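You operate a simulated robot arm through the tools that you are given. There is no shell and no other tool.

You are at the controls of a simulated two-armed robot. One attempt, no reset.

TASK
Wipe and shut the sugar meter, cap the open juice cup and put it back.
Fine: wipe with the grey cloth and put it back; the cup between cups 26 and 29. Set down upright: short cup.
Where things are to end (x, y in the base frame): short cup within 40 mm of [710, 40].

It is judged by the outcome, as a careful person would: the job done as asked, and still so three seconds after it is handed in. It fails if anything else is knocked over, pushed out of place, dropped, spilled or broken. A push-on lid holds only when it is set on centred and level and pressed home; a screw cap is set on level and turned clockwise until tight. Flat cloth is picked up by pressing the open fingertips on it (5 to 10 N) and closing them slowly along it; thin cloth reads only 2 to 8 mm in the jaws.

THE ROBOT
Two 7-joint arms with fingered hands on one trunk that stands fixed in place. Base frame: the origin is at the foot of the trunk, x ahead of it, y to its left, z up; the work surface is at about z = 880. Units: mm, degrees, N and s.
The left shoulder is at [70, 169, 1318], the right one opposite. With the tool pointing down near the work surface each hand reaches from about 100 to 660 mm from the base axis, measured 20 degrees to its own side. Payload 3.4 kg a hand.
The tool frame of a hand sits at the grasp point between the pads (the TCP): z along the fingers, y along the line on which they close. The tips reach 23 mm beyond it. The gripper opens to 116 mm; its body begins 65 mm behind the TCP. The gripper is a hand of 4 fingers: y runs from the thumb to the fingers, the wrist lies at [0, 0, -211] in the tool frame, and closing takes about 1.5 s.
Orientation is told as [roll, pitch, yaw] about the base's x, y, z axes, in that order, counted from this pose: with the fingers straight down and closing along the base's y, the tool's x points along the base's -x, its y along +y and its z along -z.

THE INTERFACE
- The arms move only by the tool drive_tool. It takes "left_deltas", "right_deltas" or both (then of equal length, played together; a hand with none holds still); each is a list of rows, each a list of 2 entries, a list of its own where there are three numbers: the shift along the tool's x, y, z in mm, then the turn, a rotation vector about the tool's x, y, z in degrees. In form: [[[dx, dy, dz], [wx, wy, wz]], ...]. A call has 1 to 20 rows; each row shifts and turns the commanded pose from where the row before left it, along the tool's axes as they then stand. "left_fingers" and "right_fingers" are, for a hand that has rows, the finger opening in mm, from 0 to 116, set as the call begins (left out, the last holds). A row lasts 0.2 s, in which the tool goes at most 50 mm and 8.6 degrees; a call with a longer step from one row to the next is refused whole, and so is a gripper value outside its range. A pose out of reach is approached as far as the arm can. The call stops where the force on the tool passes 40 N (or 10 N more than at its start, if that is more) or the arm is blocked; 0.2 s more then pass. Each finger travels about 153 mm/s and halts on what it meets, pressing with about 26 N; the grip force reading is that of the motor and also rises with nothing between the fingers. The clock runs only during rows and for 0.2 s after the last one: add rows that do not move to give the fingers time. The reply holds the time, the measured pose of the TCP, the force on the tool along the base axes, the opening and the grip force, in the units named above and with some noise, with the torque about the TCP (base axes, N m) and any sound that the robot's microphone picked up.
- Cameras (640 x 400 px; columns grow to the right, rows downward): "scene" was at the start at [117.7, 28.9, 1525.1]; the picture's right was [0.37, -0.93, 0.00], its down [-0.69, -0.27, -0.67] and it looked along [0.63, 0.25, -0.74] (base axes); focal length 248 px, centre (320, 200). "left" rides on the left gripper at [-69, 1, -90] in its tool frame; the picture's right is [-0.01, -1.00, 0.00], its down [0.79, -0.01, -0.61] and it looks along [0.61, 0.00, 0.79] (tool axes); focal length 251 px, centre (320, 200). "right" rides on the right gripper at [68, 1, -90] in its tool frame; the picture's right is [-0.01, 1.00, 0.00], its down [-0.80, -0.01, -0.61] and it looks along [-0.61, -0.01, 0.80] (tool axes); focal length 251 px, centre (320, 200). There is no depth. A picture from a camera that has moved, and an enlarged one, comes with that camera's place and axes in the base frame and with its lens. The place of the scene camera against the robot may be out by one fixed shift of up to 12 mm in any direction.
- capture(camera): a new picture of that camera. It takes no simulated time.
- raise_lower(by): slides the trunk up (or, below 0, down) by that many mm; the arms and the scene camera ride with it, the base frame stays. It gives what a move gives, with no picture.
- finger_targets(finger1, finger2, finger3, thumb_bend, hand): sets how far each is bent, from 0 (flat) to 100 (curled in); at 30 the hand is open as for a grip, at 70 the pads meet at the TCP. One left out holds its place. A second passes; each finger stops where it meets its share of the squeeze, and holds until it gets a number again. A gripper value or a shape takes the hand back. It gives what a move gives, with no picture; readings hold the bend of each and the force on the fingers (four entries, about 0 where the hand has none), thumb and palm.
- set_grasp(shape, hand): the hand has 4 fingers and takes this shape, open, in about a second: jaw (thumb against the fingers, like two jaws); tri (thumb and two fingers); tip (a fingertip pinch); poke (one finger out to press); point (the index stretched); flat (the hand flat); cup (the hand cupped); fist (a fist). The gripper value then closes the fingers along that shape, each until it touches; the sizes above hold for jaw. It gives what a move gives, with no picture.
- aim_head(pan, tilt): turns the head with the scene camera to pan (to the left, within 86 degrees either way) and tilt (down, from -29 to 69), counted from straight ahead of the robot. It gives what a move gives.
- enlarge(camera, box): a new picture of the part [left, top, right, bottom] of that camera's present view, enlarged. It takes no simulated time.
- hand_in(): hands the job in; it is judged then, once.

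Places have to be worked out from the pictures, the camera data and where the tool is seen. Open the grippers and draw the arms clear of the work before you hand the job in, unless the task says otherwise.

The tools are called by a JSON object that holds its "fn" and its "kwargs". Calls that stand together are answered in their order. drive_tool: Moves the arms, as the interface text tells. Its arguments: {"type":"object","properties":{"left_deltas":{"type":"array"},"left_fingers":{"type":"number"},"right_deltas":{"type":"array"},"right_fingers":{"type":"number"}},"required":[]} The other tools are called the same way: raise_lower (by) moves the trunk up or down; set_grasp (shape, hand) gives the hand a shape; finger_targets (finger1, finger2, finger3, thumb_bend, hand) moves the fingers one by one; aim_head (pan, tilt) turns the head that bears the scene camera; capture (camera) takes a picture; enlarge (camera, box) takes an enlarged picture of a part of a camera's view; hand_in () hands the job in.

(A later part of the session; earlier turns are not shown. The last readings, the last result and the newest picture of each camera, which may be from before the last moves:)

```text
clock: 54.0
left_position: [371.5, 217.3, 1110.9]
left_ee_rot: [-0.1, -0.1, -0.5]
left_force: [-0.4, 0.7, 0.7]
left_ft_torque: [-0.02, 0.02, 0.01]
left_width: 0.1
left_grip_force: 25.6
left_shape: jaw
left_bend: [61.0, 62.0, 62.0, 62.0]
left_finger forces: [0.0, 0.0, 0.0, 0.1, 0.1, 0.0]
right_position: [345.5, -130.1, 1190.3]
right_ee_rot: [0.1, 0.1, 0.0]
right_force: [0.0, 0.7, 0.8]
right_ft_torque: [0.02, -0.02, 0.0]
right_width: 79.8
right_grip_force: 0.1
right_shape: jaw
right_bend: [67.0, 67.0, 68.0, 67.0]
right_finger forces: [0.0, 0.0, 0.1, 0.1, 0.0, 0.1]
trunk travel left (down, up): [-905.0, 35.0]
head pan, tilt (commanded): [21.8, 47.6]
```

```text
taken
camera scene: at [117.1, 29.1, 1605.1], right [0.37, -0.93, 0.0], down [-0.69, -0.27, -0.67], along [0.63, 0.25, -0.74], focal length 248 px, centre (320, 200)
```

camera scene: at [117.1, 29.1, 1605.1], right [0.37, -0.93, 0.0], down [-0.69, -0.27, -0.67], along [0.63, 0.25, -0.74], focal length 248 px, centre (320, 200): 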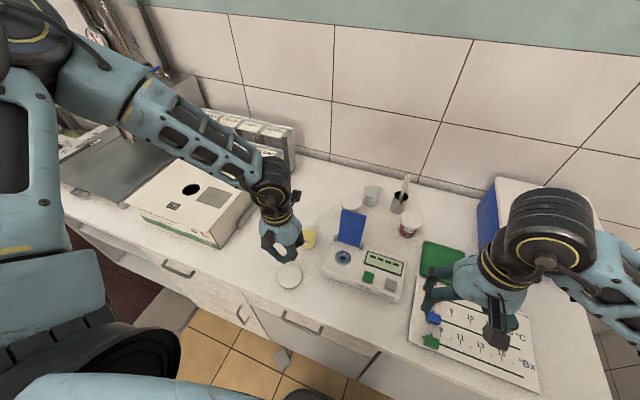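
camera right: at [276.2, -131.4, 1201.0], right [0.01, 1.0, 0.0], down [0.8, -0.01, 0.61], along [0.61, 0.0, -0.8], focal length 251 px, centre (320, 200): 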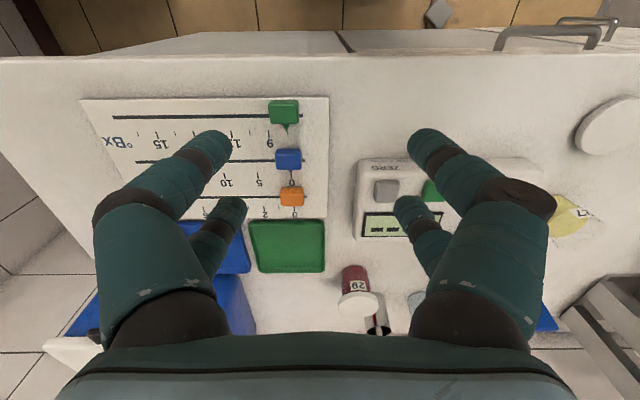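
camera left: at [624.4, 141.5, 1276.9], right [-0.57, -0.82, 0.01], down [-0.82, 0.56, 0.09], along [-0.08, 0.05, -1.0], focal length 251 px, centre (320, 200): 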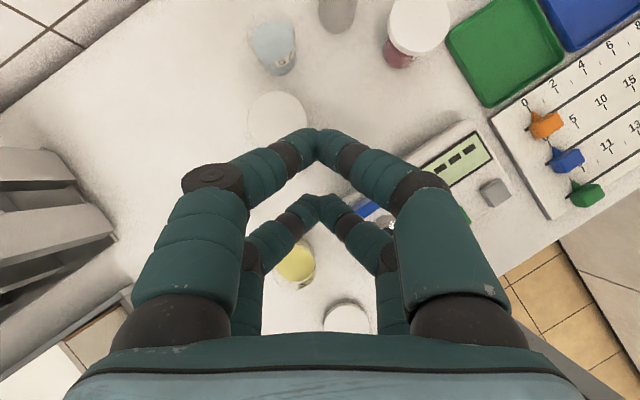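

Clean descent with no limit messages. Now I'll extend forward at about z=1085, staying left of the flap.

{"fn": "drive_tool", "kwargs": {"left_deltas": [[[-31.4, -4.5, 4.3], [0, 0, 0]], [[-31.4, -4.5, 4.3], [0, 0, 0]], [[-31.4, -4.5, 4.3], [0, 0, 0]], [[-31.4, -4.5, 4.3], [0, 0, 0]], [[-31.4, -4.5, 4.3], [0, 0, 0]], [[-31.4, -4.5, 4.3], [0, 0, 0]], [[0, 0, 0], [0, 0, 0]]]}}

{"fn": "capture", "kwargs": {"camera": "scene"}}

```text
clock: 55.6
left_position: [518.4, 218.1, 1116.2]
left_ee_rot: [-0.2, -0.1, -0.5]
left_force: [-0.4, 0.5, -0.6]
left_ft_torque: [0.04, -0.03, -0.01]
left_width: 0.0
left_grip_force: 25.6
left_shape: jaw
left_bend: [61.0, 62.0, 62.0, 62.0]
left_finger forces: [0.0, 0.0, 0.1, 0.0, 0.0, 0.0]
left hand out of reach, approached as far as the arm can: row 4, 5, 6
right_position: [345.5, -130.7, 1191.6]
right_ee_rot: [0.1, 0.1, -0.2]
right_force: [0.2, 0.2, 0.4]
right_ft_torque: [0.0, 0.01, -0.04]
right_width: 79.9
right_grip_force: 0.1
right_shape: jaw
right_bend: [67.0, 67.0, 68.0, 67.0]
right_finger forces: [0.1, 0.1, 0.1, 0.0, 0.0, 0.1]
trunk travel left (down, up): [-905.0, 35.0]
head pan, tilt (commanded): [21.8, 47.6]
```

```text
taken
camera scene: at [118.2, 28.8, 1605.0], right [0.37, -0.93, 0.0], down [-0.69, -0.27, -0.67], along [0.63, 0.25, -0.74], focal length 248 px, centre (320, 200)
```

scene: 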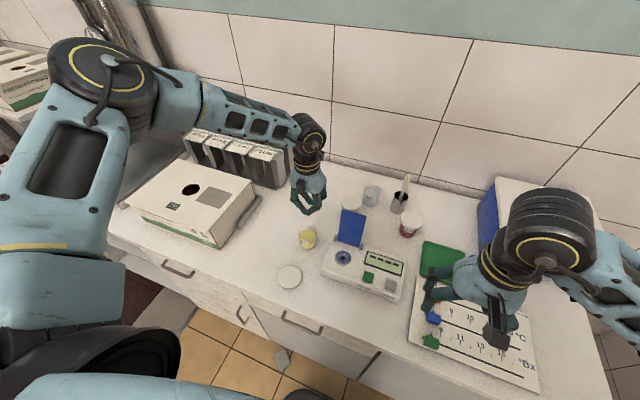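

Stuck again near [518, 218]. The forearm points forward-right here, so I'll test whether yawing the hand +45° at this spot frees more forward reach.

{"fn": "drive_tool", "kwargs": {"left_deltas": [[[10, 0, 0], [0, 0, 0]], [[0, 0, 0], [0, 0, -7.5]], [[0, 0, 0], [0, 0, -7.5]], [[0, 0, 0], [0, 0, -7.5]], [[0, 0, 0], [0, 0, -7.5]], [[0, 0, 0], [0, 0, -7.5]], [[0, 0, 0], [0, 0, -7.5]], [[-21.2, 21.2, 0], [0, 0, 0]], [[0, -10, 10], [0, 0, 0]]]}}

```text
clock: 57.6
left_position: [519.6, 239.4, 1104.5]
left_ee_rot: [-0.1, 0.0, 44.5]
left_force: [0.0, -0.9, 0.2]
left_ft_torque: [0.02, 0.0, -0.02]
left_width: 0.0
left_grip_force: 26.1
left_shape: jaw
left_bend: [61.0, 62.0, 62.0, 62.0]
left_finger forces: [0.1, 0.0, 0.0, 0.0, 0.0, 0.1]
right_position: [347.6, -130.2, 1190.2]
right_ee_rot: [0.1, 0.1, 0.0]
right_force: [0.2, 0.5, 0.1]
right_ft_torque: [0.01, 0.04, 0.02]
right_width: 79.7
right_grip_force: 0.1
right_shape: jaw
right_bend: [67.0, 67.0, 68.0, 67.0]
right_finger forces: [0.1, 0.0, 0.0, 0.0, 0.0, 0.1]
trunk travel left (down, up): [-905.0, 35.0]
head pan, tilt (commanded): [21.8, 47.6]
```

No limit message in that yaw. Now I'll extend forward with yaw +45°.

{"fn": "drive_tool", "kwargs": {"left_deltas": [[[-9.9, -28.3, 5], [0, 0, 0]], [[-9.9, -28.3, 5], [0, 0, 0]], [[-9.9, -28.3, 5], [0, 0, 0]], [[0, 0, 0], [0, 0, 0]]]}}

{"fn": "capture", "kwargs": {"camera": "scene"}}

```text
clock: 58.6
left_position: [533.2, 235.8, 1122.0]
left_ee_rot: [-0.2, 0.1, 44.4]
left_force: [-0.2, -0.7, -0.8]
left_ft_torque: [0.0, -0.03, 0.02]
left_width: 0.0
left_grip_force: 26.4
left_shape: jaw
left_bend: [61.0, 62.0, 62.0, 62.0]
left_finger forces: [0.0, 0.0, 0.0, 0.0, 0.0, 0.1]
left hand out of reach, approached as far as the arm can: row 1, 2, 3
right_position: [346.4, -130.2, 1190.7]
right_ee_rot: [0.1, 0.1, 0.0]
right_force: [0.1, 0.1, 0.8]
right_ft_torque: [0.02, 0.0, 0.02]
right_width: 79.6
right_grip_force: 0.0
right_shape: jaw
right_bend: [67.0, 67.0, 68.0, 67.0]
right_finger forces: [0.0, 0.0, 0.0, 0.1, 0.1, 0.1]
trunk travel left (down, up): [-905.0, 35.0]
head pan, tilt (commanded): [21.8, 47.6]
```

```text
taken
camera scene: at [117.7, 29.0, 1605.1], right [0.37, -0.93, 0.0], down [-0.69, -0.27, -0.67], along [0.63, 0.25, -0.74], focal length 248 px, centre (320, 200)
```

scene: 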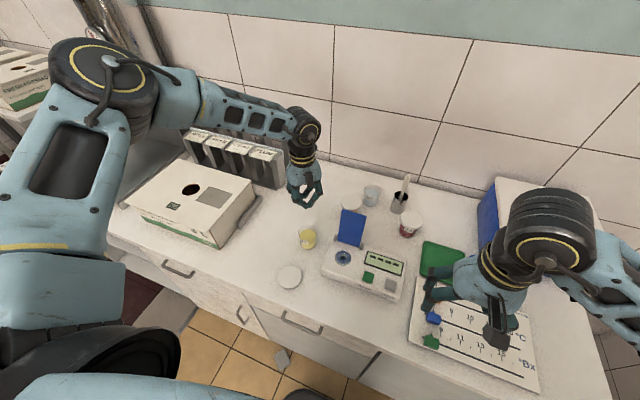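

The upper arm is stuck in an elbow-out posture (the elbow stays at the same place in the picture), while the right arm's elbow was further in. I'll bring the left hand back up and inward to swing the elbow in, first shifting the right arm a bit away.

{"fn": "drive_tool", "kwargs": {"left_deltas": [[[10, 10, -20], [0, 0, 7.4]], [[0, 0, -20], [0, 0, 7.4]], [[0, 0, -20], [0, 0, 7.4]], [[0, 0, -20], [0, 0, 7.4]], [[0, 0, -20], [0, 0, 7.4]], [[0, 0, -20], [0, 0, 7.5]], [[28, 0, -30], [0, 0, 0]], [[28, 0, -30], [0, 0, 0]], [[28, 0, -30], [0, 0, 0]], [[28, 0, -30], [0, 0, 0]]], "right_deltas": [[[0, -12, 0], [0, 0, 0]], [[0, -12, 0], [0, 0, 0]], [[0, -12, 0], [0, 0, 0]], [[0, -12, 0], [0, 0, 0]], [[0, -12, 0], [0, 0, 0]], [[0, -12, 0], [0, 0, 0]], [[0, -12, 0], [0, 0, 0]], [[0, -12, 0], [0, 0, 0]], [[0, 0, 0], [0, 0, 0]], [[0, 0, 0], [0, 0, 0]]]}}

{"fn": "capture", "kwargs": {"camera": "scene"}}

```text
clock: 60.8
left_position: [406.9, 238.1, 1362.3]
left_ee_rot: [-0.1, 0.1, 0.0]
left_force: [-0.1, -0.6, 0.4]
left_ft_torque: [-0.02, 0.02, 0.03]
left_width: 0.0
left_grip_force: 25.6
left_shape: jaw
left_bend: [61.0, 62.0, 62.0, 62.0]
left_finger forces: [0.0, 0.0, 0.0, 0.0, 0.1, 0.0]
right_position: [344.0, -226.7, 1192.3]
right_ee_rot: [0.1, 0.0, -0.1]
right_force: [-0.4, -0.1, -0.5]
right_ft_torque: [-0.01, -0.01, -0.02]
right_width: 79.4
right_grip_force: 0.1
right_shape: jaw
right_bend: [67.0, 67.0, 68.0, 67.0]
right_finger forces: [0.1, 0.0, 0.0, 0.1, 0.0, 0.0]
trunk travel left (down, up): [-905.0, 35.0]
head pan, tilt (commanded): [21.8, 47.6]
```

```text
taken
camera scene: at [115.8, 29.2, 1605.2], right [0.37, -0.93, 0.0], down [-0.69, -0.27, -0.67], along [0.63, 0.25, -0.74], focal length 248 px, centre (320, 200)
```

scene: 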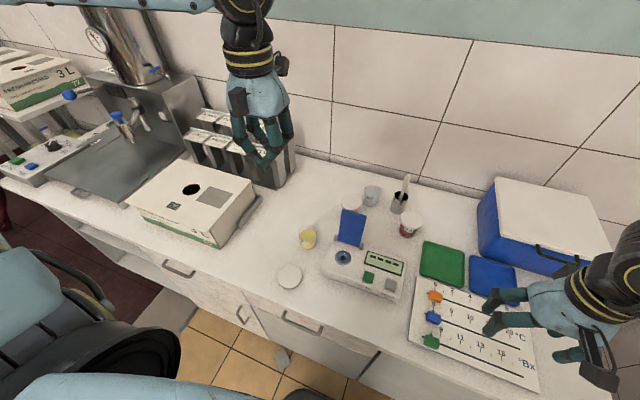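

Now I'll swing the left hand inward at height to bring the elbow in.

{"fn": "drive_tool", "kwargs": {"left_deltas": [[[-3, -36, 0], [0, 0, 0]], [[-3, -36, 0], [0, 0, 0]], [[-3, -36, 0], [0, 0, 0]], [[-3, -36, 0], [0, 0, 0]], [[-3, -36, 0], [0, 0, 0]], [[-3, -36, 0], [0, 0, 0]], [[0, 0, 0], [0, 0, 0]]]}}

{"fn": "capture", "kwargs": {"camera": "scene"}}

```text
clock: 62.4
left_position: [425.3, 96.2, 1360.0]
left_ee_rot: [-0.4, 0.0, 0.1]
left_force: [-0.7, 0.2, 0.1]
left_ft_torque: [0.0, 0.01, -0.03]
left_width: 0.2
left_grip_force: 26.1
left_shape: jaw
left_bend: [61.0, 62.0, 62.0, 62.0]
left_finger forces: [0.0, 0.0, 0.1, 0.0, 0.0, 0.0]
left hand out of reach, approached as far as the arm can: row 4, 5, 6
right_position: [346.3, -226.7, 1192.1]
right_ee_rot: [0.0, 0.1, 0.1]
right_force: [-0.5, 0.6, 0.5]
right_ft_torque: [0.02, 0.03, 0.0]
right_width: 79.4
right_grip_force: 0.0
right_shape: jaw
right_bend: [67.0, 67.0, 68.0, 67.0]
right_finger forces: [0.0, 0.1, 0.0, 0.0, 0.1, 0.0]
trunk travel left (down, up): [-905.0, 35.0]
head pan, tilt (commanded): [21.8, 47.6]
```

```text
taken
camera scene: at [119.0, 28.6, 1605.0], right [0.37, -0.93, 0.0], down [-0.69, -0.27, -0.67], along [0.62, 0.25, -0.74], focal length 248 px, centre (320, 200)
```

scene: 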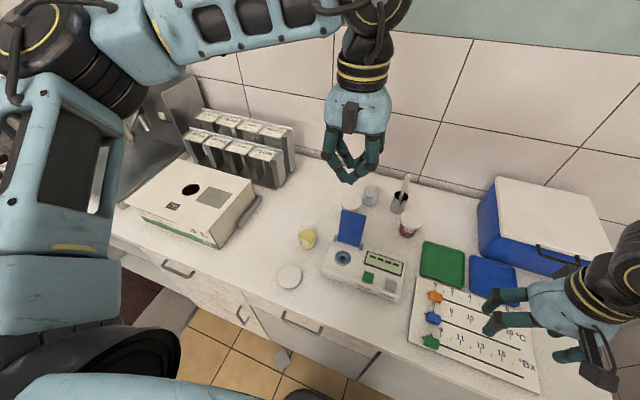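

The upper arm refuses to come further in. I'll turn the head toward the left arm to understand its posture.

{"fn": "aim_head", "kwargs": {"pan": 70, "tilt": 30}}

{"fn": "capture", "kwargs": {"camera": "scene"}}

{"fn": "aim_head", "kwargs": {"pan": -70, "tilt": 30}}

{"fn": "capture", "kwargs": {"camera": "scene"}}

```text
clock: 63.6
left_position: [424.4, 95.3, 1360.3]
left_ee_rot: [-0.1, -0.2, 0.2]
left_force: [0.4, -0.4, 0.3]
left_ft_torque: [0.01, 0.02, 0.01]
left_width: 0.0
left_grip_force: 26.3
left_shape: jaw
left_bend: [61.0, 62.0, 62.0, 62.0]
left_finger forces: [0.0, 0.1, 0.0, 0.0, 0.0, 0.1]
right_position: [346.5, -225.7, 1192.0]
right_ee_rot: [0.1, 0.2, 0.0]
right_force: [1.0, -0.1, 1.0]
right_ft_torque: [0.0, -0.04, 0.0]
right_width: 79.8
right_grip_force: 0.1
right_shape: jaw
right_bend: [67.0, 67.0, 68.0, 67.0]
right_finger forces: [0.1, 0.1, 0.0, 0.0, 0.1, 0.0]
trunk travel left (down, up): [-905.0, 35.0]
head pan, tilt (commanded): [70.0, 30.0]
```

```text
taken
camera scene: at [75.2, 84.3, 1631.4], right [0.94, -0.34, 0.0], down [-0.17, -0.47, -0.87], along [0.3, 0.81, -0.5], focal length 248 px, centre (320, 200)
```

scene: 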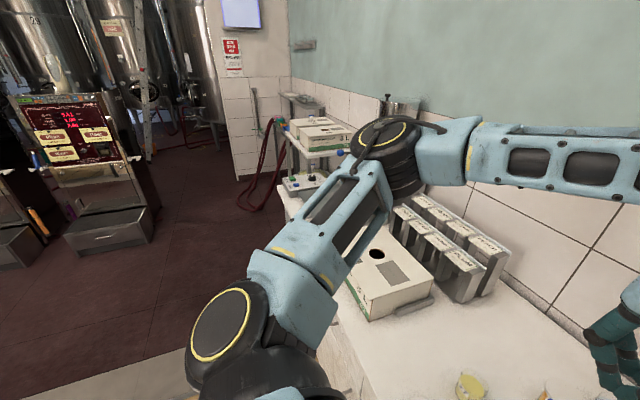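

```text
clock: 65.8
left_position: [425.6, 97.4, 1359.9]
left_ee_rot: [-0.2, -0.1, 0.2]
left_force: [0.6, 0.0, -0.5]
left_ft_torque: [-0.02, 0.01, 0.04]
left_width: 0.3
left_grip_force: 25.8
left_shape: jaw
left_bend: [61.0, 62.0, 62.0, 62.0]
left_finger forces: [0.1, 0.1, 0.1, 0.0, 0.0, 0.0]
right_position: [345.8, -225.2, 1191.2]
right_ee_rot: [0.1, 0.1, 0.0]
right_force: [-0.4, -0.2, 0.0]
right_ft_torque: [0.01, 0.02, 0.04]
right_width: 79.6
right_grip_force: 0.0
right_shape: jaw
right_bend: [67.0, 67.0, 68.0, 67.0]
right_finger forces: [0.0, 0.0, 0.1, 0.1, 0.0, 0.1]
trunk travel left (down, up): [-905.0, 35.0]
head pan, tilt (commanded): [-70.0, 30.0]
```

```text
taken
camera scene: at [75.3, -85.6, 1631.4], right [-0.94, -0.34, 0.0], down [-0.17, 0.47, -0.87], along [0.3, -0.81, -0.5], focal length 248 px, centre (320, 200)
```

scene: 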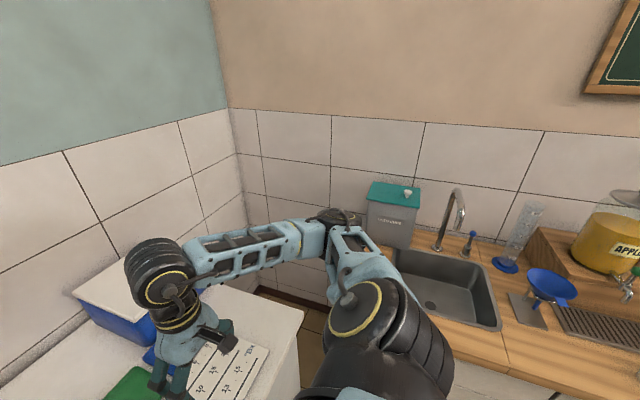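

The head views show the left elbow is up and forward, while the right arm works elbow-low. I'll force the left elbow down by moving the hand out and pitching it until it points forward and then slightly upward.

{"fn": "drive_tool", "kwargs": {"left_deltas": [[[-11, 36, 15], [0, 0, 0]], [[-11, 36, 15], [0, 0, 0]], [[-11, 36, 15], [0, 0, 0]], [[-11, 36, 15], [0, 0, 0]], [[0, 0, 0], [0, -8, 0]], [[0, 0, 0], [0, -8, 0]], [[0, 0, 0], [0, -8, 0]], [[0, 0, 0], [0, -8, 0]], [[0, 0, 0], [0, -8, 0]], [[0, 0, 0], [0, -8, 0]], [[0, 0, 0], [0, -8, 0]], [[0, 0, 0], [0, -8, 0]], [[0, 0, 0], [0, -8, 0]], [[0, 0, 0], [0, -8, 0]], [[0, 0, 0], [0, -8, 0]]]}}

{"fn": "aim_head", "kwargs": {"pan": 70, "tilt": 30}}

{"fn": "capture", "kwargs": {"camera": "scene"}}

```text
clock: 69.0
left_position: [501.2, 243.5, 1302.4]
left_ee_rot: [-0.4, -68.0, 0.3]
left_force: [-0.5, 0.0, 0.6]
left_ft_torque: [-0.02, -0.03, 0.0]
left_width: 0.2
left_grip_force: 25.6
left_shape: jaw
left_bend: [61.0, 62.0, 62.0, 62.0]
left_finger forces: [0.0, 0.0, 0.1, 0.0, 0.1, 0.0]
left hand out of reach, approached as far as the arm can: row 11, 12, 13, 14, 15
right_position: [345.9, -226.7, 1191.8]
right_ee_rot: [0.2, 0.1, 0.0]
right_force: [-0.6, 0.3, 0.6]
right_ft_torque: [-0.01, 0.0, -0.01]
right_width: 79.5
right_grip_force: 0.1
right_shape: jaw
right_bend: [67.0, 67.0, 68.0, 67.0]
right_finger forces: [0.0, 0.0, 0.0, 0.0, 0.1, 0.1]
trunk travel left (down, up): [-905.0, 35.0]
head pan, tilt (commanded): [-70.0, 30.0]
```

```text
clock: 71.2
left_position: [500.5, 242.3, 1302.4]
left_ee_rot: [-0.4, -67.9, 0.2]
left_force: [-0.2, 0.4, -0.3]
left_ft_torque: [0.0, 0.02, 0.04]
left_width: 0.0
left_grip_force: 25.8
left_shape: jaw
left_bend: [61.0, 62.0, 62.0, 62.0]
left_finger forces: [0.0, 0.1, 0.1, 0.0, 0.1, 0.0]
right_position: [345.6, -226.6, 1192.8]
right_ee_rot: [0.2, 0.1, 0.0]
right_force: [0.0, -0.4, 0.0]
right_ft_torque: [0.0, 0.01, -0.02]
right_width: 79.9
right_grip_force: 0.2
right_shape: jaw
right_bend: [67.0, 67.0, 68.0, 67.0]
right_finger forces: [0.1, 0.0, 0.0, 0.1, 0.0, 0.0]
trunk travel left (down, up): [-905.0, 35.0]
head pan, tilt (commanded): [70.0, 30.0]
```

```text
taken
camera scene: at [75.3, 84.4, 1631.4], right [0.94, -0.34, 0.0], down [-0.17, -0.47, -0.87], along [0.3, 0.81, -0.5], focal length 248 px, centre (320, 200)
```

scene: 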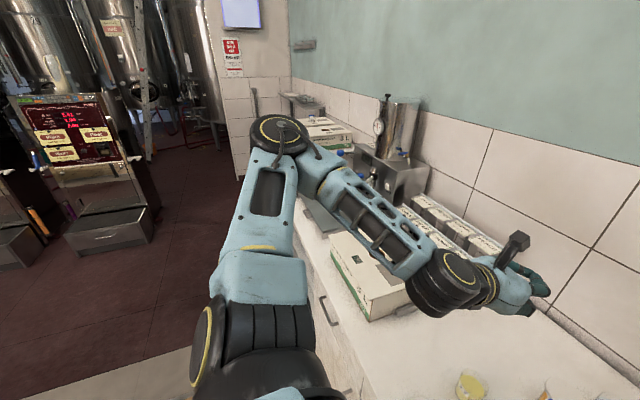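

The elbow is up and folded. I'll move the hand a bit further forward and continue pitching it up past horizontal, which should force the elbow downward.

{"fn": "drive_tool", "kwargs": {"left_deltas": [[[-13, 0, 32.5], [0, 0, 0]], [[-13, 0, 32.5], [0, 0, 0]], [[0, 0, 0], [0, -8, 0]], [[0, 0, 0], [0, -8, 0]], [[0, 0, 0], [0, -8, 0]], [[0, 0, 0], [0, -8, 0]], [[0, 0, 0], [0, -8, 0]], [[0, 0, 0], [0, -8, 0]], [[0, 0, 0], [0, 0, 0]]]}}

{"fn": "capture", "kwargs": {"camera": "scene"}}

```text
clock: 73.2
left_position: [575.0, 225.3, 1385.0]
left_ee_rot: [-5.3, -80.4, 3.4]
left_force: [0.3, -0.1, -1.3]
left_ft_torque: [0.02, -0.01, 0.01]
left_width: 0.0
left_grip_force: 26.2
left_shape: jaw
left_bend: [61.0, 62.0, 62.0, 62.0]
left_finger forces: [0.1, 0.1, 0.0, 0.1, 0.0, 0.0]
left hand out of reach, approached as far as the arm can: row 3, 4, 5, 6, 7, 8
right_position: [345.6, -225.8, 1191.7]
right_ee_rot: [0.1, 0.1, -0.1]
right_force: [-0.7, 0.1, 0.4]
right_ft_torque: [0.0, 0.01, 0.03]
right_width: 79.8
right_grip_force: 0.2
right_shape: jaw
right_bend: [67.0, 67.0, 68.0, 67.0]
right_finger forces: [0.0, 0.0, 0.0, 0.1, 0.0, 0.0]
trunk travel left (down, up): [-905.0, 35.0]
head pan, tilt (commanded): [70.0, 30.0]
```

```text
taken
camera scene: at [75.5, 85.1, 1631.4], right [0.94, -0.34, 0.0], down [-0.17, -0.47, -0.87], along [0.3, 0.81, -0.5], focal length 248 px, centre (320, 200)
```

scene: 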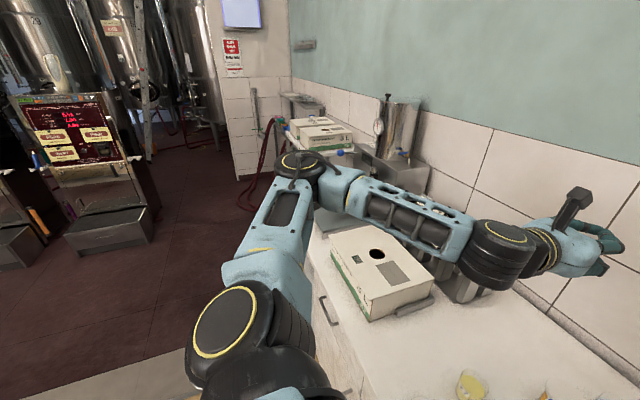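

That lowered the elbow to roughly straight out. Now I'll swing the hand back down about the wrist (pitch back to 0) so that the elbow stays out and low like the right arm's.

{"fn": "drive_tool", "kwargs": {"left_deltas": [[[29.4, 0, -2], [0, 8, 0]], [[29.4, 0, -2], [0, 8, 0]], [[29.4, 0, -2], [0, 8, 0]], [[29.4, 0, -2], [0, 8, 0]], [[29.4, 0, -2], [0, 8, 0]], [[29.4, 0, -2], [0, 8, 0]], [[29.4, 0, -2], [0, 8, 0]], [[29.4, 0, -2], [0, 8, 0]], [[29.4, 0, -2], [0, 8, 0]], [[29.4, 0, -2], [0, 8, 0]], [[0, 0, 0], [0, 0, 0]]]}}

{"fn": "capture", "kwargs": {"camera": "scene"}}

```text
clock: 75.6
left_position: [365.7, 228.5, 1207.3]
left_ee_rot: [-0.9, -0.3, -2.1]
left_force: [-0.2, 0.3, 0.3]
left_ft_torque: [0.02, 0.0, -0.02]
left_width: 0.0
left_grip_force: 26.2
left_shape: jaw
left_bend: [61.0, 62.0, 62.0, 62.0]
left_finger forces: [0.1, 0.0, 0.0, 0.0, 0.1, 0.1]
right_position: [345.4, -227.3, 1191.7]
right_ee_rot: [0.2, 0.1, 0.1]
right_force: [-0.1, 0.0, 0.0]
right_ft_torque: [0.01, 0.01, -0.01]
right_width: 79.5
right_grip_force: 0.0
right_shape: jaw
right_bend: [67.0, 67.0, 68.0, 67.0]
right_finger forces: [0.0, 0.1, 0.0, 0.0, 0.0, 0.1]
trunk travel left (down, up): [-905.0, 35.0]
head pan, tilt (commanded): [70.0, 30.0]
```

```text
taken
camera scene: at [75.4, 84.4, 1631.4], right [0.94, -0.34, 0.0], down [-0.17, -0.47, -0.87], along [0.3, 0.81, -0.5], focal length 248 px, centre (320, 200)
```

scene: 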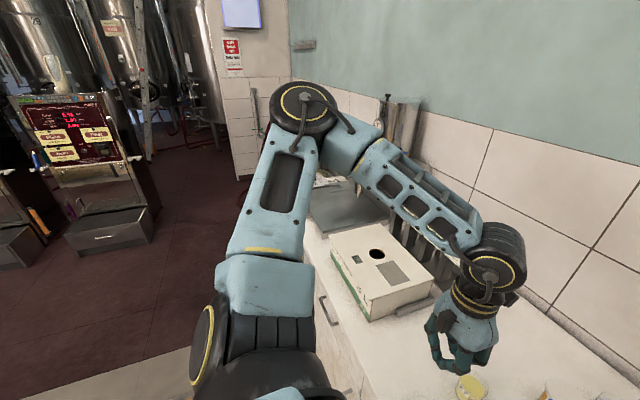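

The left arm keeps an elbow-up preference, fine for the lid and cup nearby but not for far reach; the right arm has the better far posture. I'll use the right hand for the flap. First I'll try the "point" shape on the right hand to get a slender finger, and aim the head back at the table.

{"fn": "set_grasp", "kwargs": {"shape": "point", "hand": "right"}}

{"fn": "aim_head", "kwargs": {"pan": 0, "tilt": 45}}

{"fn": "capture", "kwargs": {"camera": "right"}}

{"fn": "capture", "kwargs": {"camera": "scene"}}

```text
clock: 76.5
left_position: [367.0, 228.4, 1208.0]
left_ee_rot: [-0.9, -0.4, -2.1]
left_force: [-0.3, -0.1, 0.7]
left_ft_torque: [0.04, 0.0, 0.01]
left_width: 0.0
left_grip_force: 26.1
left_shape: jaw
left_bend: [61.0, 62.0, 62.0, 62.0]
left_finger forces: [0.0, 0.0, 0.0, 0.0, 0.0, 0.0]
right_position: [344.7, -226.2, 1190.7]
right_ee_rot: [0.2, 0.2, 0.0]
right_force: [-0.5, 0.4, -1.2]
right_ft_torque: [0.01, -0.02, 0.01]
right_width: 0.0
right_grip_force: 0.0
right_shape: point
right_bend: [0.0, 77.0, 77.0, 37.0]
right_finger forces: [0.1, 0.1, 0.0, 0.0, 0.0, 0.0]
trunk travel left (down, up): [-905.0, 35.0]
head pan, tilt (commanded): [70.0, 30.0]
```

```text
clock: 77.9
left_position: [366.5, 229.9, 1206.8]
left_ee_rot: [-0.9, -0.4, -2.0]
left_force: [-0.5, 0.3, 1.0]
left_ft_torque: [-0.01, 0.03, 0.01]
left_width: 0.0
left_grip_force: 25.8
left_shape: jaw
left_bend: [61.0, 62.0, 62.0, 62.0]
left_finger forces: [0.1, 0.0, 0.0, 0.1, 0.0, 0.1]
right_position: [345.8, -226.3, 1190.9]
right_ee_rot: [0.1, 0.1, 0.0]
right_force: [0.2, -0.1, -0.1]
right_ft_torque: [0.01, 0.0, 0.0]
right_width: 0.0
right_grip_force: 0.2
right_shape: point
right_bend: [0.0, 77.0, 79.0, 37.0]
right_finger forces: [0.0, 0.1, 0.0, 0.0, 0.0, 0.0]
trunk travel left (down, up): [-905.0, 35.0]
head pan, tilt (commanded): [0.0, 45.0]
```

```text
taken
camera right: at [276.9, -225.6, 1281.5], right [0.01, 1.0, 0.0], down [0.8, -0.01, 0.61], along [0.61, 0.0, -0.8], focal length 251 px, centre (320, 200)
```

right: 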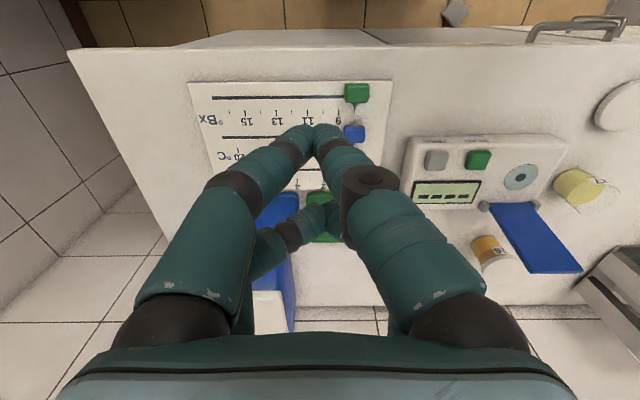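

```text
taken
camera scene: at [125.6, -0.5, 1608.8], right [0.0, -1.0, 0.0], down [-0.71, 0.0, -0.71], along [0.71, 0.0, -0.71], focal length 248 px, centre (320, 200)
```

scene: 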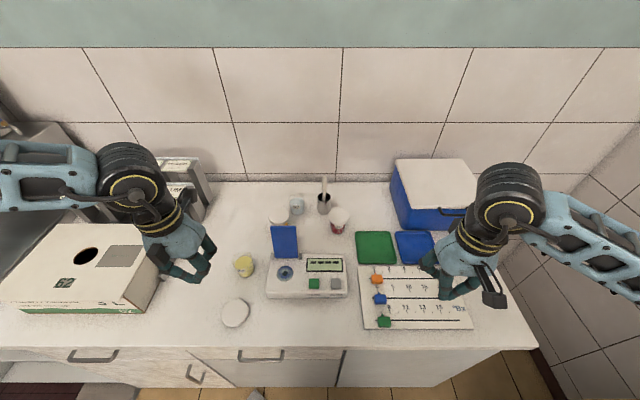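

Let me zoom on the right hand to see the pointing finger's geometry.

{"fn": "enlarge", "kwargs": {"camera": "scene", "box": [390, 200, 530, 330]}}

{"fn": "enlarge", "kwargs": {"camera": "scene", "box": [210, 170, 370, 330]}}

```text
3.08 times, centred on (460, 265) of scene
camera zoom: at [125.6, -0.5, 1608.8], right [0.0, -1.0, 0.0], down [-0.71, 0.0, -0.71], along [0.71, 0.0, -0.71], focal length 763 px, centre (-111, 0)
```

zoom: 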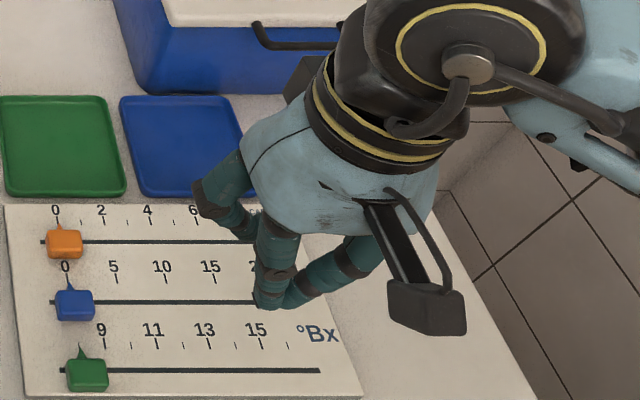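

```text
2.50 times, centred on (290, 250) of scene
camera zoom: at [125.6, -0.5, 1608.8], right [0.0, -1.0, 0.0], down [-0.71, 0.0, -0.71], along [0.71, 0.0, -0.71], focal length 620 px, centre (395, 75)
```

zoom: 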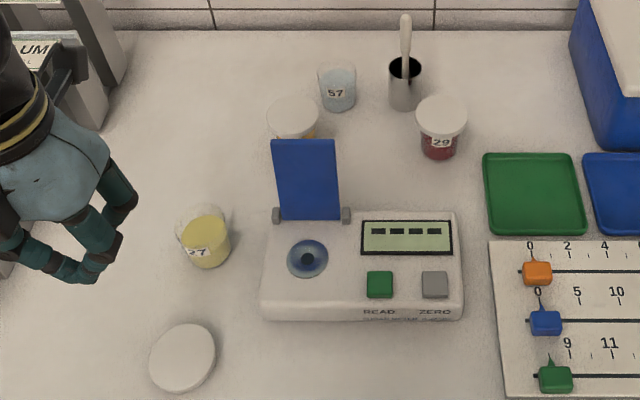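

The scene now shows everything clearly. Plan: right hand, jaw closed, hand rolled to point left, reaching behind the flap from its right side with the trunk lowered. First I'll reset the right hand shape and lower the trunk by 180 (both hands stay well above the table items).

{"fn": "set_grasp", "kwargs": {"shape": "jaw", "hand": "right"}}

{"fn": "drive_tool", "kwargs": {"left_deltas": [[[30, 0, -20], [0, 0, 0]], [[30, 0, -20], [0, 0, 0]], [[0, 0, -20], [0, 0, 0]], [[0, 0, 0], [0, 0, 0]]], "right_deltas": [[[0, 20, -20], [0, 0, 0]], [[0, 20, -20], [0, 0, 0]], [[0, 20, -10], [0, 0, 0]], [[0, 0, 0], [0, 0, 0]]], "right_fingers": 0}}

{"fn": "raise_lower", "kwargs": {"by": -180}}

{"fn": "capture", "kwargs": {"camera": "scene"}}

```text
clock: 78.8
left_position: [367.8, 228.3, 1207.5]
left_ee_rot: [-0.8, -0.3, -2.2]
left_force: [-0.2, -0.2, -0.2]
left_ft_torque: [0.0, 0.0, -0.01]
left_width: 0.0
left_grip_force: 26.2
left_shape: jaw
left_bend: [61.0, 62.0, 62.0, 62.0]
left_finger forces: [0.0, 0.1, 0.0, 0.0, 0.1, 0.0]
right_position: [346.2, -225.7, 1191.4]
right_ee_rot: [0.1, 0.1, 0.0]
right_force: [-0.3, -0.2, 0.0]
right_ft_torque: [0.01, 0.0, -0.01]
right_width: 116.1
right_grip_force: 0.0
right_shape: jaw
right_bend: [30.0, 30.0, 30.0, 30.0]
right_finger forces: [0.1, 0.0, 0.1, 0.1, 0.1, 0.1]
trunk travel left (down, up): [-905.0, 35.0]
head pan, tilt (commanded): [0.0, 45.0]
```

```text
clock: 79.8
left_position: [306.7, 232.1, 1269.0]
left_ee_rot: [-0.9, -0.4, -2.0]
left_force: [0.2, -1.1, 0.5]
left_ft_torque: [-0.02, 0.0, -0.01]
left_width: 0.2
left_grip_force: 25.8
left_shape: jaw
left_bend: [61.0, 62.0, 62.0, 62.0]
left_finger forces: [0.0, 0.0, 0.1, 0.0, 0.1, 0.0]
right_position: [346.5, -167.1, 1241.8]
right_ee_rot: [0.1, 0.1, -0.1]
right_force: [-0.6, -0.3, 0.0]
right_ft_torque: [-0.05, 0.02, 0.02]
right_width: 0.0
right_grip_force: 25.6
right_shape: jaw
right_bend: [62.0, 62.0, 62.0, 62.0]
right_finger forces: [0.0, 0.0, 0.0, 0.1, 0.0, 0.1]
trunk travel left (down, up): [-905.0, 35.0]
head pan, tilt (commanded): [0.0, 45.0]
```

```text
clock: 81.8
left_position: [306.1, 231.8, 1088.8]
left_ee_rot: [-0.9, -0.4, -2.0]
left_force: [0.3, 0.1, 0.5]
left_ft_torque: [0.0, -0.03, -0.02]
left_width: 0.2
left_grip_force: 25.6
left_shape: jaw
left_bend: [61.0, 62.0, 62.0, 62.0]
left_finger forces: [0.0, 0.1, 0.1, 0.1, 0.0, 0.1]
right_position: [347.6, -165.4, 1061.6]
right_ee_rot: [0.1, 0.1, -0.1]
right_force: [0.4, -0.4, -0.5]
right_ft_torque: [0.01, 0.01, -0.01]
right_width: 0.0
right_grip_force: 26.0
right_shape: jaw
right_bend: [62.0, 62.0, 62.0, 62.0]
right_finger forces: [0.0, 0.1, 0.0, 0.1, 0.0, 0.0]
trunk travel left (down, up): [-725.0, 215.0]
head pan, tilt (commanded): [0.0, 45.0]
```

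```text
taken
camera scene: at [125.4, -0.6, 1428.8], right [0.0, -1.0, 0.0], down [-0.71, 0.0, -0.71], along [0.71, 0.0, -0.71], focal length 248 px, centre (320, 200)
```

scene: 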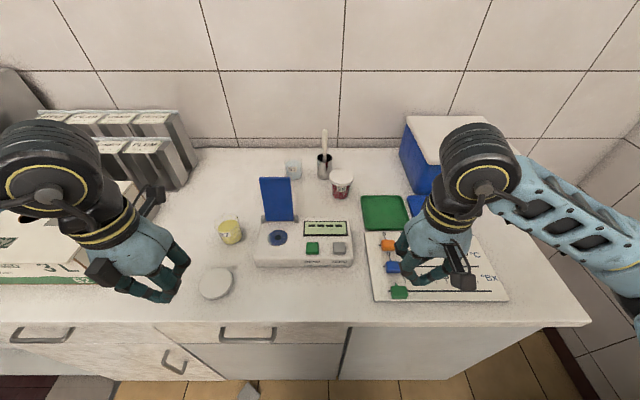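

Now I'll translate the right hand inward and roll it +75° so it points left.

{"fn": "drive_tool", "kwargs": {"right_deltas": [[[-27, 31, -3], [0, 0, 0]], [[-27, 31, -3], [0, 0, 0]], [[-27, 31, -3], [0, 0, 0]], [[0, 0, 0], [-7.5, 0, 0]], [[0, 0, 0], [-7.5, 0, 0]], [[0, 0, 0], [-7.5, 0, 0]], [[0, 0, 0], [-7.5, 0, 0]], [[0, 0, 0], [-7.5, 0, 0]], [[0, 0, 0], [-7.5, 0, 0]], [[0, 0, 0], [-7.5, 0, 0]], [[0, 0, 0], [-7.5, 0, 0]], [[0, 0, 0], [-7.5, 0, 0]], [[0, 0, 0], [-7.5, 0, 0]], [[0, 0, 0], [0, 0, 0]]]}}

{"fn": "capture", "kwargs": {"camera": "scene"}}

```text
clock: 84.8
left_position: [306.0, 231.4, 1088.3]
left_ee_rot: [-0.9, -0.4, -2.1]
left_force: [0.4, 0.8, 1.2]
left_ft_torque: [0.03, 0.02, -0.02]
left_width: 0.0
left_grip_force: 26.2
left_shape: jaw
left_bend: [61.0, 62.0, 62.0, 62.0]
left_finger forces: [0.1, 0.0, 0.0, 0.0, 0.0, 0.1]
right_position: [427.9, -72.4, 1070.9]
right_ee_rot: [75.2, 0.1, -0.2]
right_force: [0.6, -0.5, 0.1]
right_ft_torque: [0.0, -0.02, 0.01]
right_width: 0.0
right_grip_force: 26.1
right_shape: jaw
right_bend: [62.0, 62.0, 62.0, 62.0]
right_finger forces: [0.1, 0.0, 0.0, 0.1, 0.1, 0.1]
trunk travel left (down, up): [-725.0, 215.0]
head pan, tilt (commanded): [0.0, 45.0]
```

```text
taken
camera scene: at [125.6, -0.4, 1428.8], right [0.0, -1.0, 0.0], down [-0.71, 0.0, -0.71], along [0.71, 0.0, -0.71], focal length 248 px, centre (320, 200)
```

scene: 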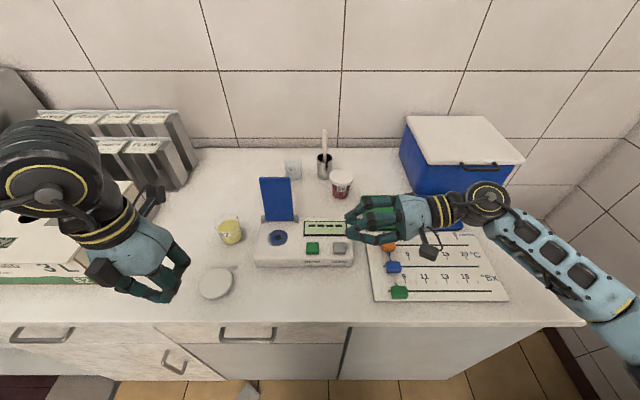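

Roll worked. Now yaw −35° and move to about [600, −30, 1045], right of the flap and over the display.

{"fn": "drive_tool", "kwargs": {"right_deltas": [[[0, 0, 0], [0, -6.76, 1.81]], [[0, 0, 0], [0, -6.76, 1.81]], [[0, 0, 0], [0, -6.76, 1.81]], [[0, 0, 0], [0, -6.76, 1.81]], [[0, 0, 0], [0, -6.76, 1.81]], [[-23.4, 1.9, 27], [0, 0, 0]], [[-23.4, 1.9, 27], [0, 0, 0]], [[-23.4, 1.9, 27], [0, 0, 0]], [[-23.4, 1.9, 27], [0, 0, 0]], [[-23.4, 1.9, 27], [0, 0, 0]], [[0, 0, 0], [0, 0, 0]]]}}

{"fn": "capture", "kwargs": {"camera": "scene"}}

{"fn": "capture", "kwargs": {"camera": "right"}}

```text
clock: 87.2
left_position: [305.8, 232.5, 1089.0]
left_ee_rot: [-0.9, -0.3, -2.1]
left_force: [-0.8, 0.2, 0.4]
left_ft_torque: [0.0, 0.0, -0.01]
left_width: 0.1
left_grip_force: 26.4
left_shape: jaw
left_bend: [61.0, 62.0, 62.0, 62.0]
left_finger forces: [0.0, 0.0, 0.1, 0.0, 0.0, 0.0]
right_position: [599.4, -30.4, 1046.1]
right_ee_rot: [75.1, 0.2, -35.0]
right_force: [-0.7, 1.0, 0.4]
right_ft_torque: [0.04, 0.0, -0.01]
right_width: 0.1
right_grip_force: 25.6
right_shape: jaw
right_bend: [62.0, 62.0, 62.0, 62.0]
right_finger forces: [0.1, 0.1, 0.0, 0.0, 0.0, 0.0]
trunk travel left (down, up): [-725.0, 215.0]
head pan, tilt (commanded): [0.0, 45.0]
```

```text
taken
camera scene: at [124.7, -0.9, 1428.9], right [0.0, -1.0, 0.0], down [-0.71, 0.0, -0.71], along [0.71, 0.0, -0.71], focal length 248 px, centre (320, 200)
```

scene: 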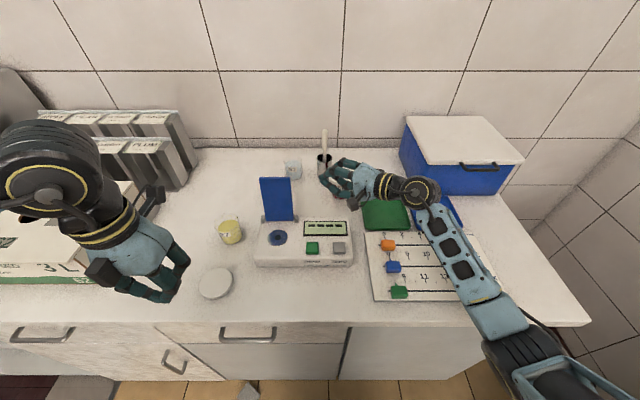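

```text
taken
camera right: at [493.6, -61.5, 1069.1], right [0.16, 0.21, 0.97], down [0.31, -0.94, 0.15], along [0.94, 0.28, -0.21], focal length 251 px, centre (320, 200)
```

right: 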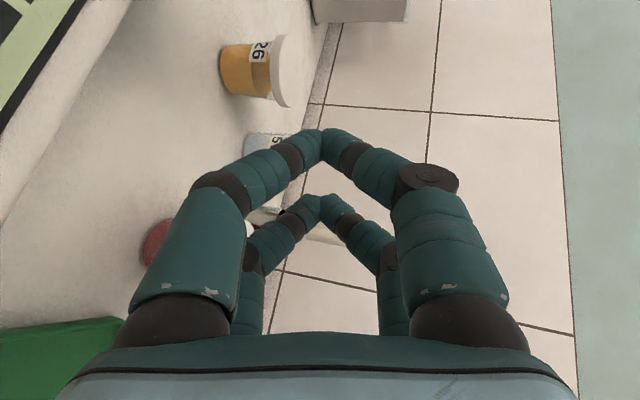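

The right arm reaches well in this posture. I'll go to a pre-insert pose right of and behind the flap, and check.

{"fn": "drive_tool", "kwargs": {"right_deltas": [[[4.2, 7.3, 34.9], [0, 0, 0]], [[4.2, 7.3, 34.9], [0, 0, 0]], [[0, 0, 0], [0, 0, 0]]]}}

{"fn": "enlarge", "kwargs": {"camera": "scene", "box": [220, 120, 420, 290]}}

{"fn": "capture", "kwargs": {"camera": "right"}}

```text
clock: 88.0
left_position: [305.9, 230.8, 1088.6]
left_ee_rot: [-0.9, -0.4, -2.1]
left_force: [1.2, -0.4, 0.4]
left_ft_torque: [-0.01, -0.02, -0.02]
left_width: 0.0
left_grip_force: 26.4
left_shape: jaw
left_bend: [61.0, 62.0, 62.0, 62.0]
left_finger forces: [0.0, 0.1, 0.0, 0.1, 0.1, 0.1]
right_position: [632.0, 32.8, 1040.0]
right_ee_rot: [75.0, 0.1, -35.1]
right_force: [-0.2, 0.3, -0.1]
right_ft_torque: [-0.02, -0.02, -0.01]
right_width: 0.1
right_grip_force: 26.1
right_shape: jaw
right_bend: [62.0, 62.0, 62.0, 62.0]
right_finger forces: [0.0, 0.1, 0.1, 0.0, 0.0, 0.0]
trunk travel left (down, up): [-725.0, 215.0]
head pan, tilt (commanded): [0.0, 45.0]
```

```text
2.35 times, centred on (320, 205) of scene
camera zoom: at [125.2, -1.6, 1428.8], right [0.0, -1.0, 0.0], down [-0.71, 0.0, -0.71], along [0.71, 0.0, -0.71], focal length 583 px, centre (320, 188)
```

zoom: 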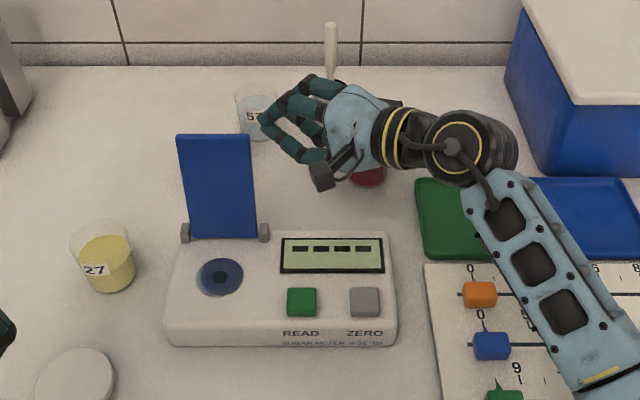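

```text
taken
camera right: at [526.8, 2.2, 1063.7], right [0.16, 0.2, 0.97], down [0.31, -0.94, 0.15], along [0.94, 0.28, -0.21], focal length 251 px, centre (320, 200)
```

right: 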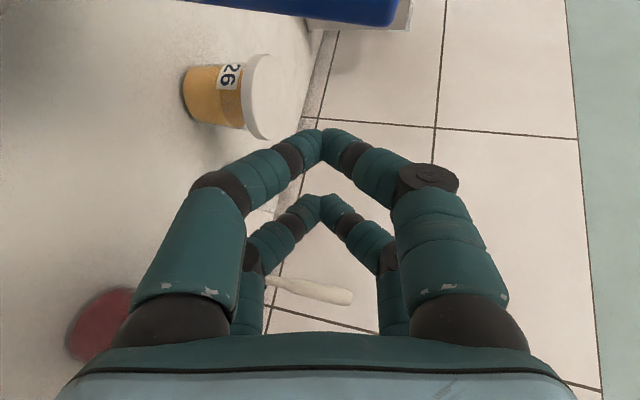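

Clear of everything. Now I'll insert along the finger direction to get behind the flap.

{"fn": "drive_tool", "kwargs": {"right_deltas": [[[0, 0, 28], [0, 0, 0]], [[0, 0, 28], [0, 0, 0]], [[0, 0, 26], [0, 0, 0]], [[0, 0, 0], [0, 0, 0]]]}}

{"fn": "enlarge", "kwargs": {"camera": "scene", "box": [220, 120, 420, 290]}}

{"fn": "capture", "kwargs": {"camera": "right"}}

```text
clock: 89.0
left_position: [306.8, 232.0, 1089.1]
left_ee_rot: [-1.0, -0.5, -2.1]
left_force: [-0.3, -0.8, -0.2]
left_ft_torque: [0.0, 0.01, 0.0]
left_width: 0.0
left_grip_force: 25.8
left_shape: jaw
left_bend: [61.0, 62.0, 62.0, 62.0]
left_finger forces: [0.1, 0.0, 0.0, 0.0, 0.0, 0.0]
right_position: [678.5, 99.1, 1018.7]
right_ee_rot: [75.0, 0.0, -35.0]
right_force: [-0.2, 0.4, -0.1]
right_ft_torque: [-0.01, -0.02, -0.01]
right_width: 0.0
right_grip_force: 26.4
right_shape: jaw
right_bend: [62.0, 62.0, 62.0, 62.0]
right_finger forces: [0.0, 0.0, 0.1, 0.0, 0.0, 0.0]
trunk travel left (down, up): [-725.0, 215.0]
head pan, tilt (commanded): [0.0, 45.0]
```

```text
2.35 times, centred on (320, 205) of scene
camera zoom: at [125.5, -0.9, 1428.8], right [0.0, -1.0, 0.0], down [-0.71, 0.0, -0.71], along [0.71, 0.0, -0.71], focal length 583 px, centre (320, 188)
```

zoom: 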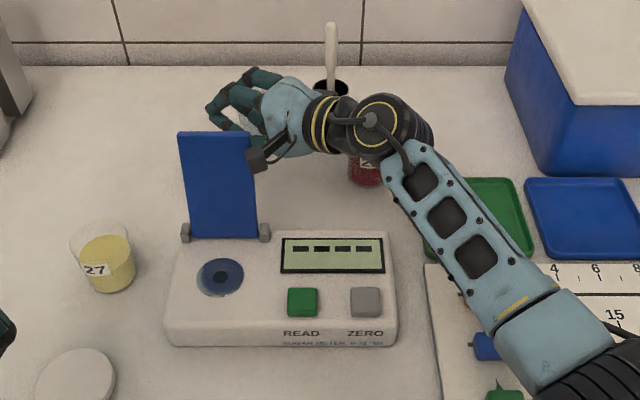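

```text
taken
camera right: at [572.6, 67.8, 1042.6], right [0.16, 0.21, 0.97], down [0.31, -0.94, 0.15], along [0.94, 0.28, -0.21], focal length 251 px, centre (320, 200)
```

right: 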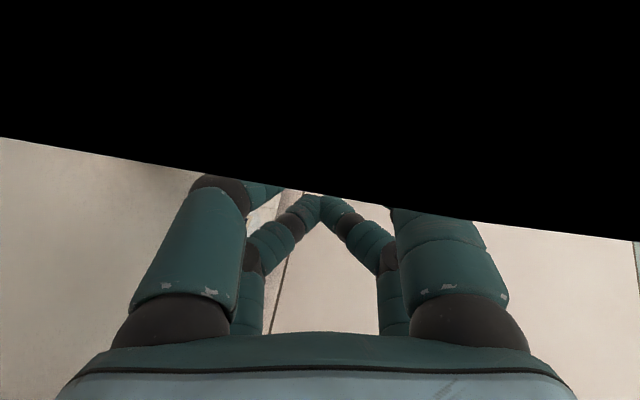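

Fingers are behind the flap. Now I'll drag straight toward the robot (−x) slowly to tip the flap forward.

{"fn": "drive_tool", "kwargs": {"right_deltas": [[[8.19, -1.49, -5.54], [0, 0, 0]], [[8.19, -1.49, -5.54], [0, 0, 0]], [[8.19, -1.49, -5.54], [0, 0, 0]], [[8.19, -1.49, -5.54], [0, 0, 0]], [[8.19, -1.49, -5.54], [0, 0, 0]], [[8.19, -1.49, -5.54], [0, 0, 0]], [[0, 0, 0], [0, 0, 0]]]}}

{"fn": "enlarge", "kwargs": {"camera": "scene", "box": [220, 120, 420, 290]}}

```text
clock: 90.6
left_position: [306.7, 231.8, 1087.9]
left_ee_rot: [-0.8, -0.4, -2.0]
left_force: [1.0, -0.1, -0.3]
left_ft_torque: [0.01, -0.01, -0.02]
left_width: 0.0
left_grip_force: 25.9
left_shape: jaw
left_bend: [61.0, 62.0, 62.0, 62.0]
left_finger forces: [0.1, 0.1, 0.1, 0.0, 0.1, 0.0]
right_position: [618.9, 98.1, 1019.6]
right_ee_rot: [75.1, 0.1, -35.1]
right_force: [0.4, -0.6, 0.1]
right_ft_torque: [0.0, 0.03, 0.04]
right_width: 0.0
right_grip_force: 26.5
right_shape: jaw
right_bend: [62.0, 62.0, 62.0, 62.0]
right_finger forces: [0.0, 0.1, 0.0, 0.0, 0.0, 0.1]
trunk travel left (down, up): [-725.0, 215.0]
head pan, tilt (commanded): [0.0, 45.0]
```

```text
2.35 times, centred on (320, 205) of scene
camera zoom: at [125.8, -0.5, 1428.8], right [0.0, -1.0, 0.0], down [-0.71, 0.0, -0.71], along [0.71, 0.0, -0.71], focal length 583 px, centre (320, 188)
```

zoom: 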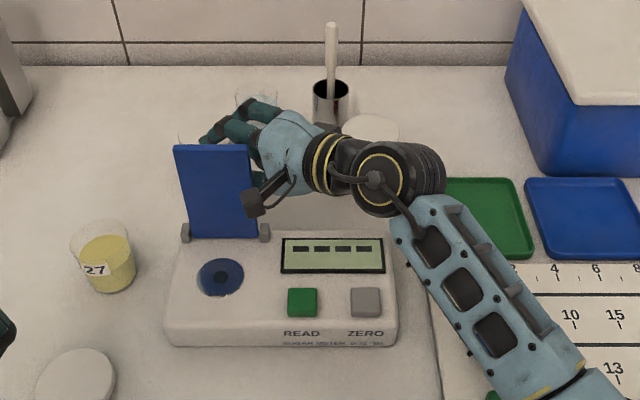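

The flap is tipping. I'll continue dragging another 60 mm.

{"fn": "drive_tool", "kwargs": {"right_deltas": [[[8.19, -1.49, -5.54], [0, 0, 0]], [[8.19, -1.49, -5.54], [0, 0, 0]], [[8.19, -1.49, -5.54], [0, 0, 0]], [[8.19, -1.49, -5.54], [0, 0, 0]], [[8.19, -1.49, -5.54], [0, 0, 0]], [[8.19, -1.49, -5.54], [0, 0, 0]], [[0, 0, 0], [0, 0, 0]]]}}

{"fn": "enlarge", "kwargs": {"camera": "scene", "box": [220, 120, 420, 290]}}

```text
clock: 92.2
left_position: [307.4, 231.8, 1087.9]
left_ee_rot: [-0.9, -0.4, -2.1]
left_force: [0.6, -0.2, -0.6]
left_ft_torque: [-0.01, 0.02, -0.02]
left_width: 0.0
left_grip_force: 26.2
left_shape: jaw
left_bend: [61.0, 62.0, 62.0, 62.0]
left_finger forces: [0.0, 0.0, 0.0, 0.1, 0.0, 0.0]
right_position: [557.7, 97.9, 1018.5]
right_ee_rot: [75.0, 0.2, -35.0]
right_force: [-0.5, 0.2, 0.0]
right_ft_torque: [0.02, 0.01, 0.0]
right_width: 0.3
right_grip_force: 25.8
right_shape: jaw
right_bend: [62.0, 62.0, 62.0, 62.0]
right_finger forces: [0.0, 0.1, 0.1, 0.0, 0.0, 0.0]
trunk travel left (down, up): [-725.0, 215.0]
head pan, tilt (commanded): [0.0, 45.0]
```

```text
2.35 times, centred on (320, 205) of scene
camera zoom: at [125.8, -0.5, 1428.8], right [0.0, -1.0, 0.0], down [-0.71, 0.0, -0.71], along [0.71, 0.0, -0.71], focal length 583 px, centre (320, 188)
```

zoom: 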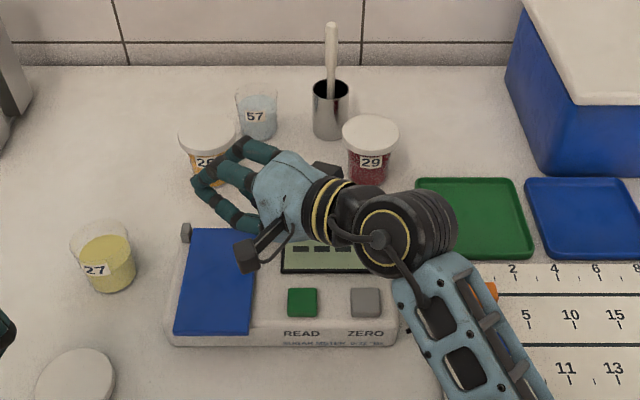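

The flap swung shut. I'll lift the right hand and retreat, then check that the flap lies flat.

{"fn": "drive_tool", "kwargs": {"right_deltas": [[[0, 29, -8], [0, 0, 0]], [[0, 29, -8], [0, 0, 0]], [[20, 0, -35], [0, 0, 0]], [[20, 0, -35], [0, 0, 0]], [[20, 0, -35], [0, 0, 0]], [[20, 0, -35], [0, 0, 0]], [[0, 0, 0], [0, 0, 0]]]}}

{"fn": "enlarge", "kwargs": {"camera": "scene", "box": [220, 120, 420, 290]}}

{"fn": "capture", "kwargs": {"camera": "right"}}

```text
clock: 93.8
left_position: [307.3, 232.6, 1089.2]
left_ee_rot: [-0.9, -0.3, -2.1]
left_force: [0.2, 0.5, 0.0]
left_ft_torque: [0.02, 0.02, 0.01]
left_width: 0.2
left_grip_force: 26.2
left_shape: jaw
left_bend: [61.0, 62.0, 62.0, 62.0]
left_finger forces: [0.1, 0.0, 0.0, 0.1, 0.0, 0.0]
right_position: [415.8, 32.2, 1114.5]
right_ee_rot: [74.7, -0.1, -35.0]
right_force: [0.2, -0.2, -0.1]
right_ft_torque: [-0.02, 0.0, 0.0]
right_width: 0.1
right_grip_force: 25.7
right_shape: jaw
right_bend: [62.0, 62.0, 62.0, 62.0]
right_finger forces: [0.0, 0.1, 0.0, 0.0, 0.0, 0.1]
trunk travel left (down, up): [-725.0, 215.0]
head pan, tilt (commanded): [0.0, 45.0]
```

```text
2.35 times, centred on (320, 205) of scene
camera zoom: at [126.5, -0.2, 1428.7], right [0.0, -1.0, 0.0], down [-0.71, 0.0, -0.71], along [0.71, 0.0, -0.71], focal length 583 px, centre (320, 188)
```

zoom: 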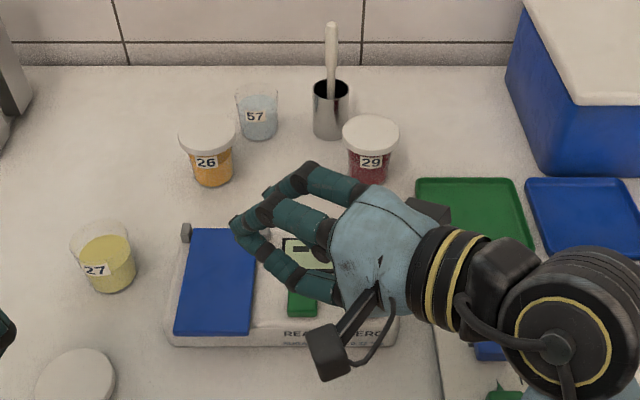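

```text
taken
camera right: at [309.4, 0.9, 1138.9], right [0.16, 0.21, 0.97], down [0.31, -0.94, 0.15], along [0.94, 0.28, -0.21], focal length 251 px, centre (320, 200)
```

right: 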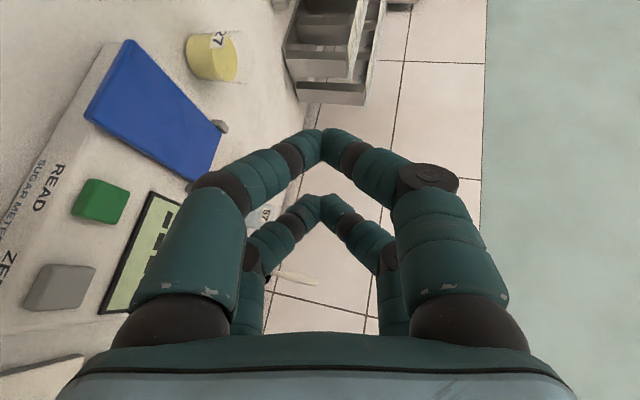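

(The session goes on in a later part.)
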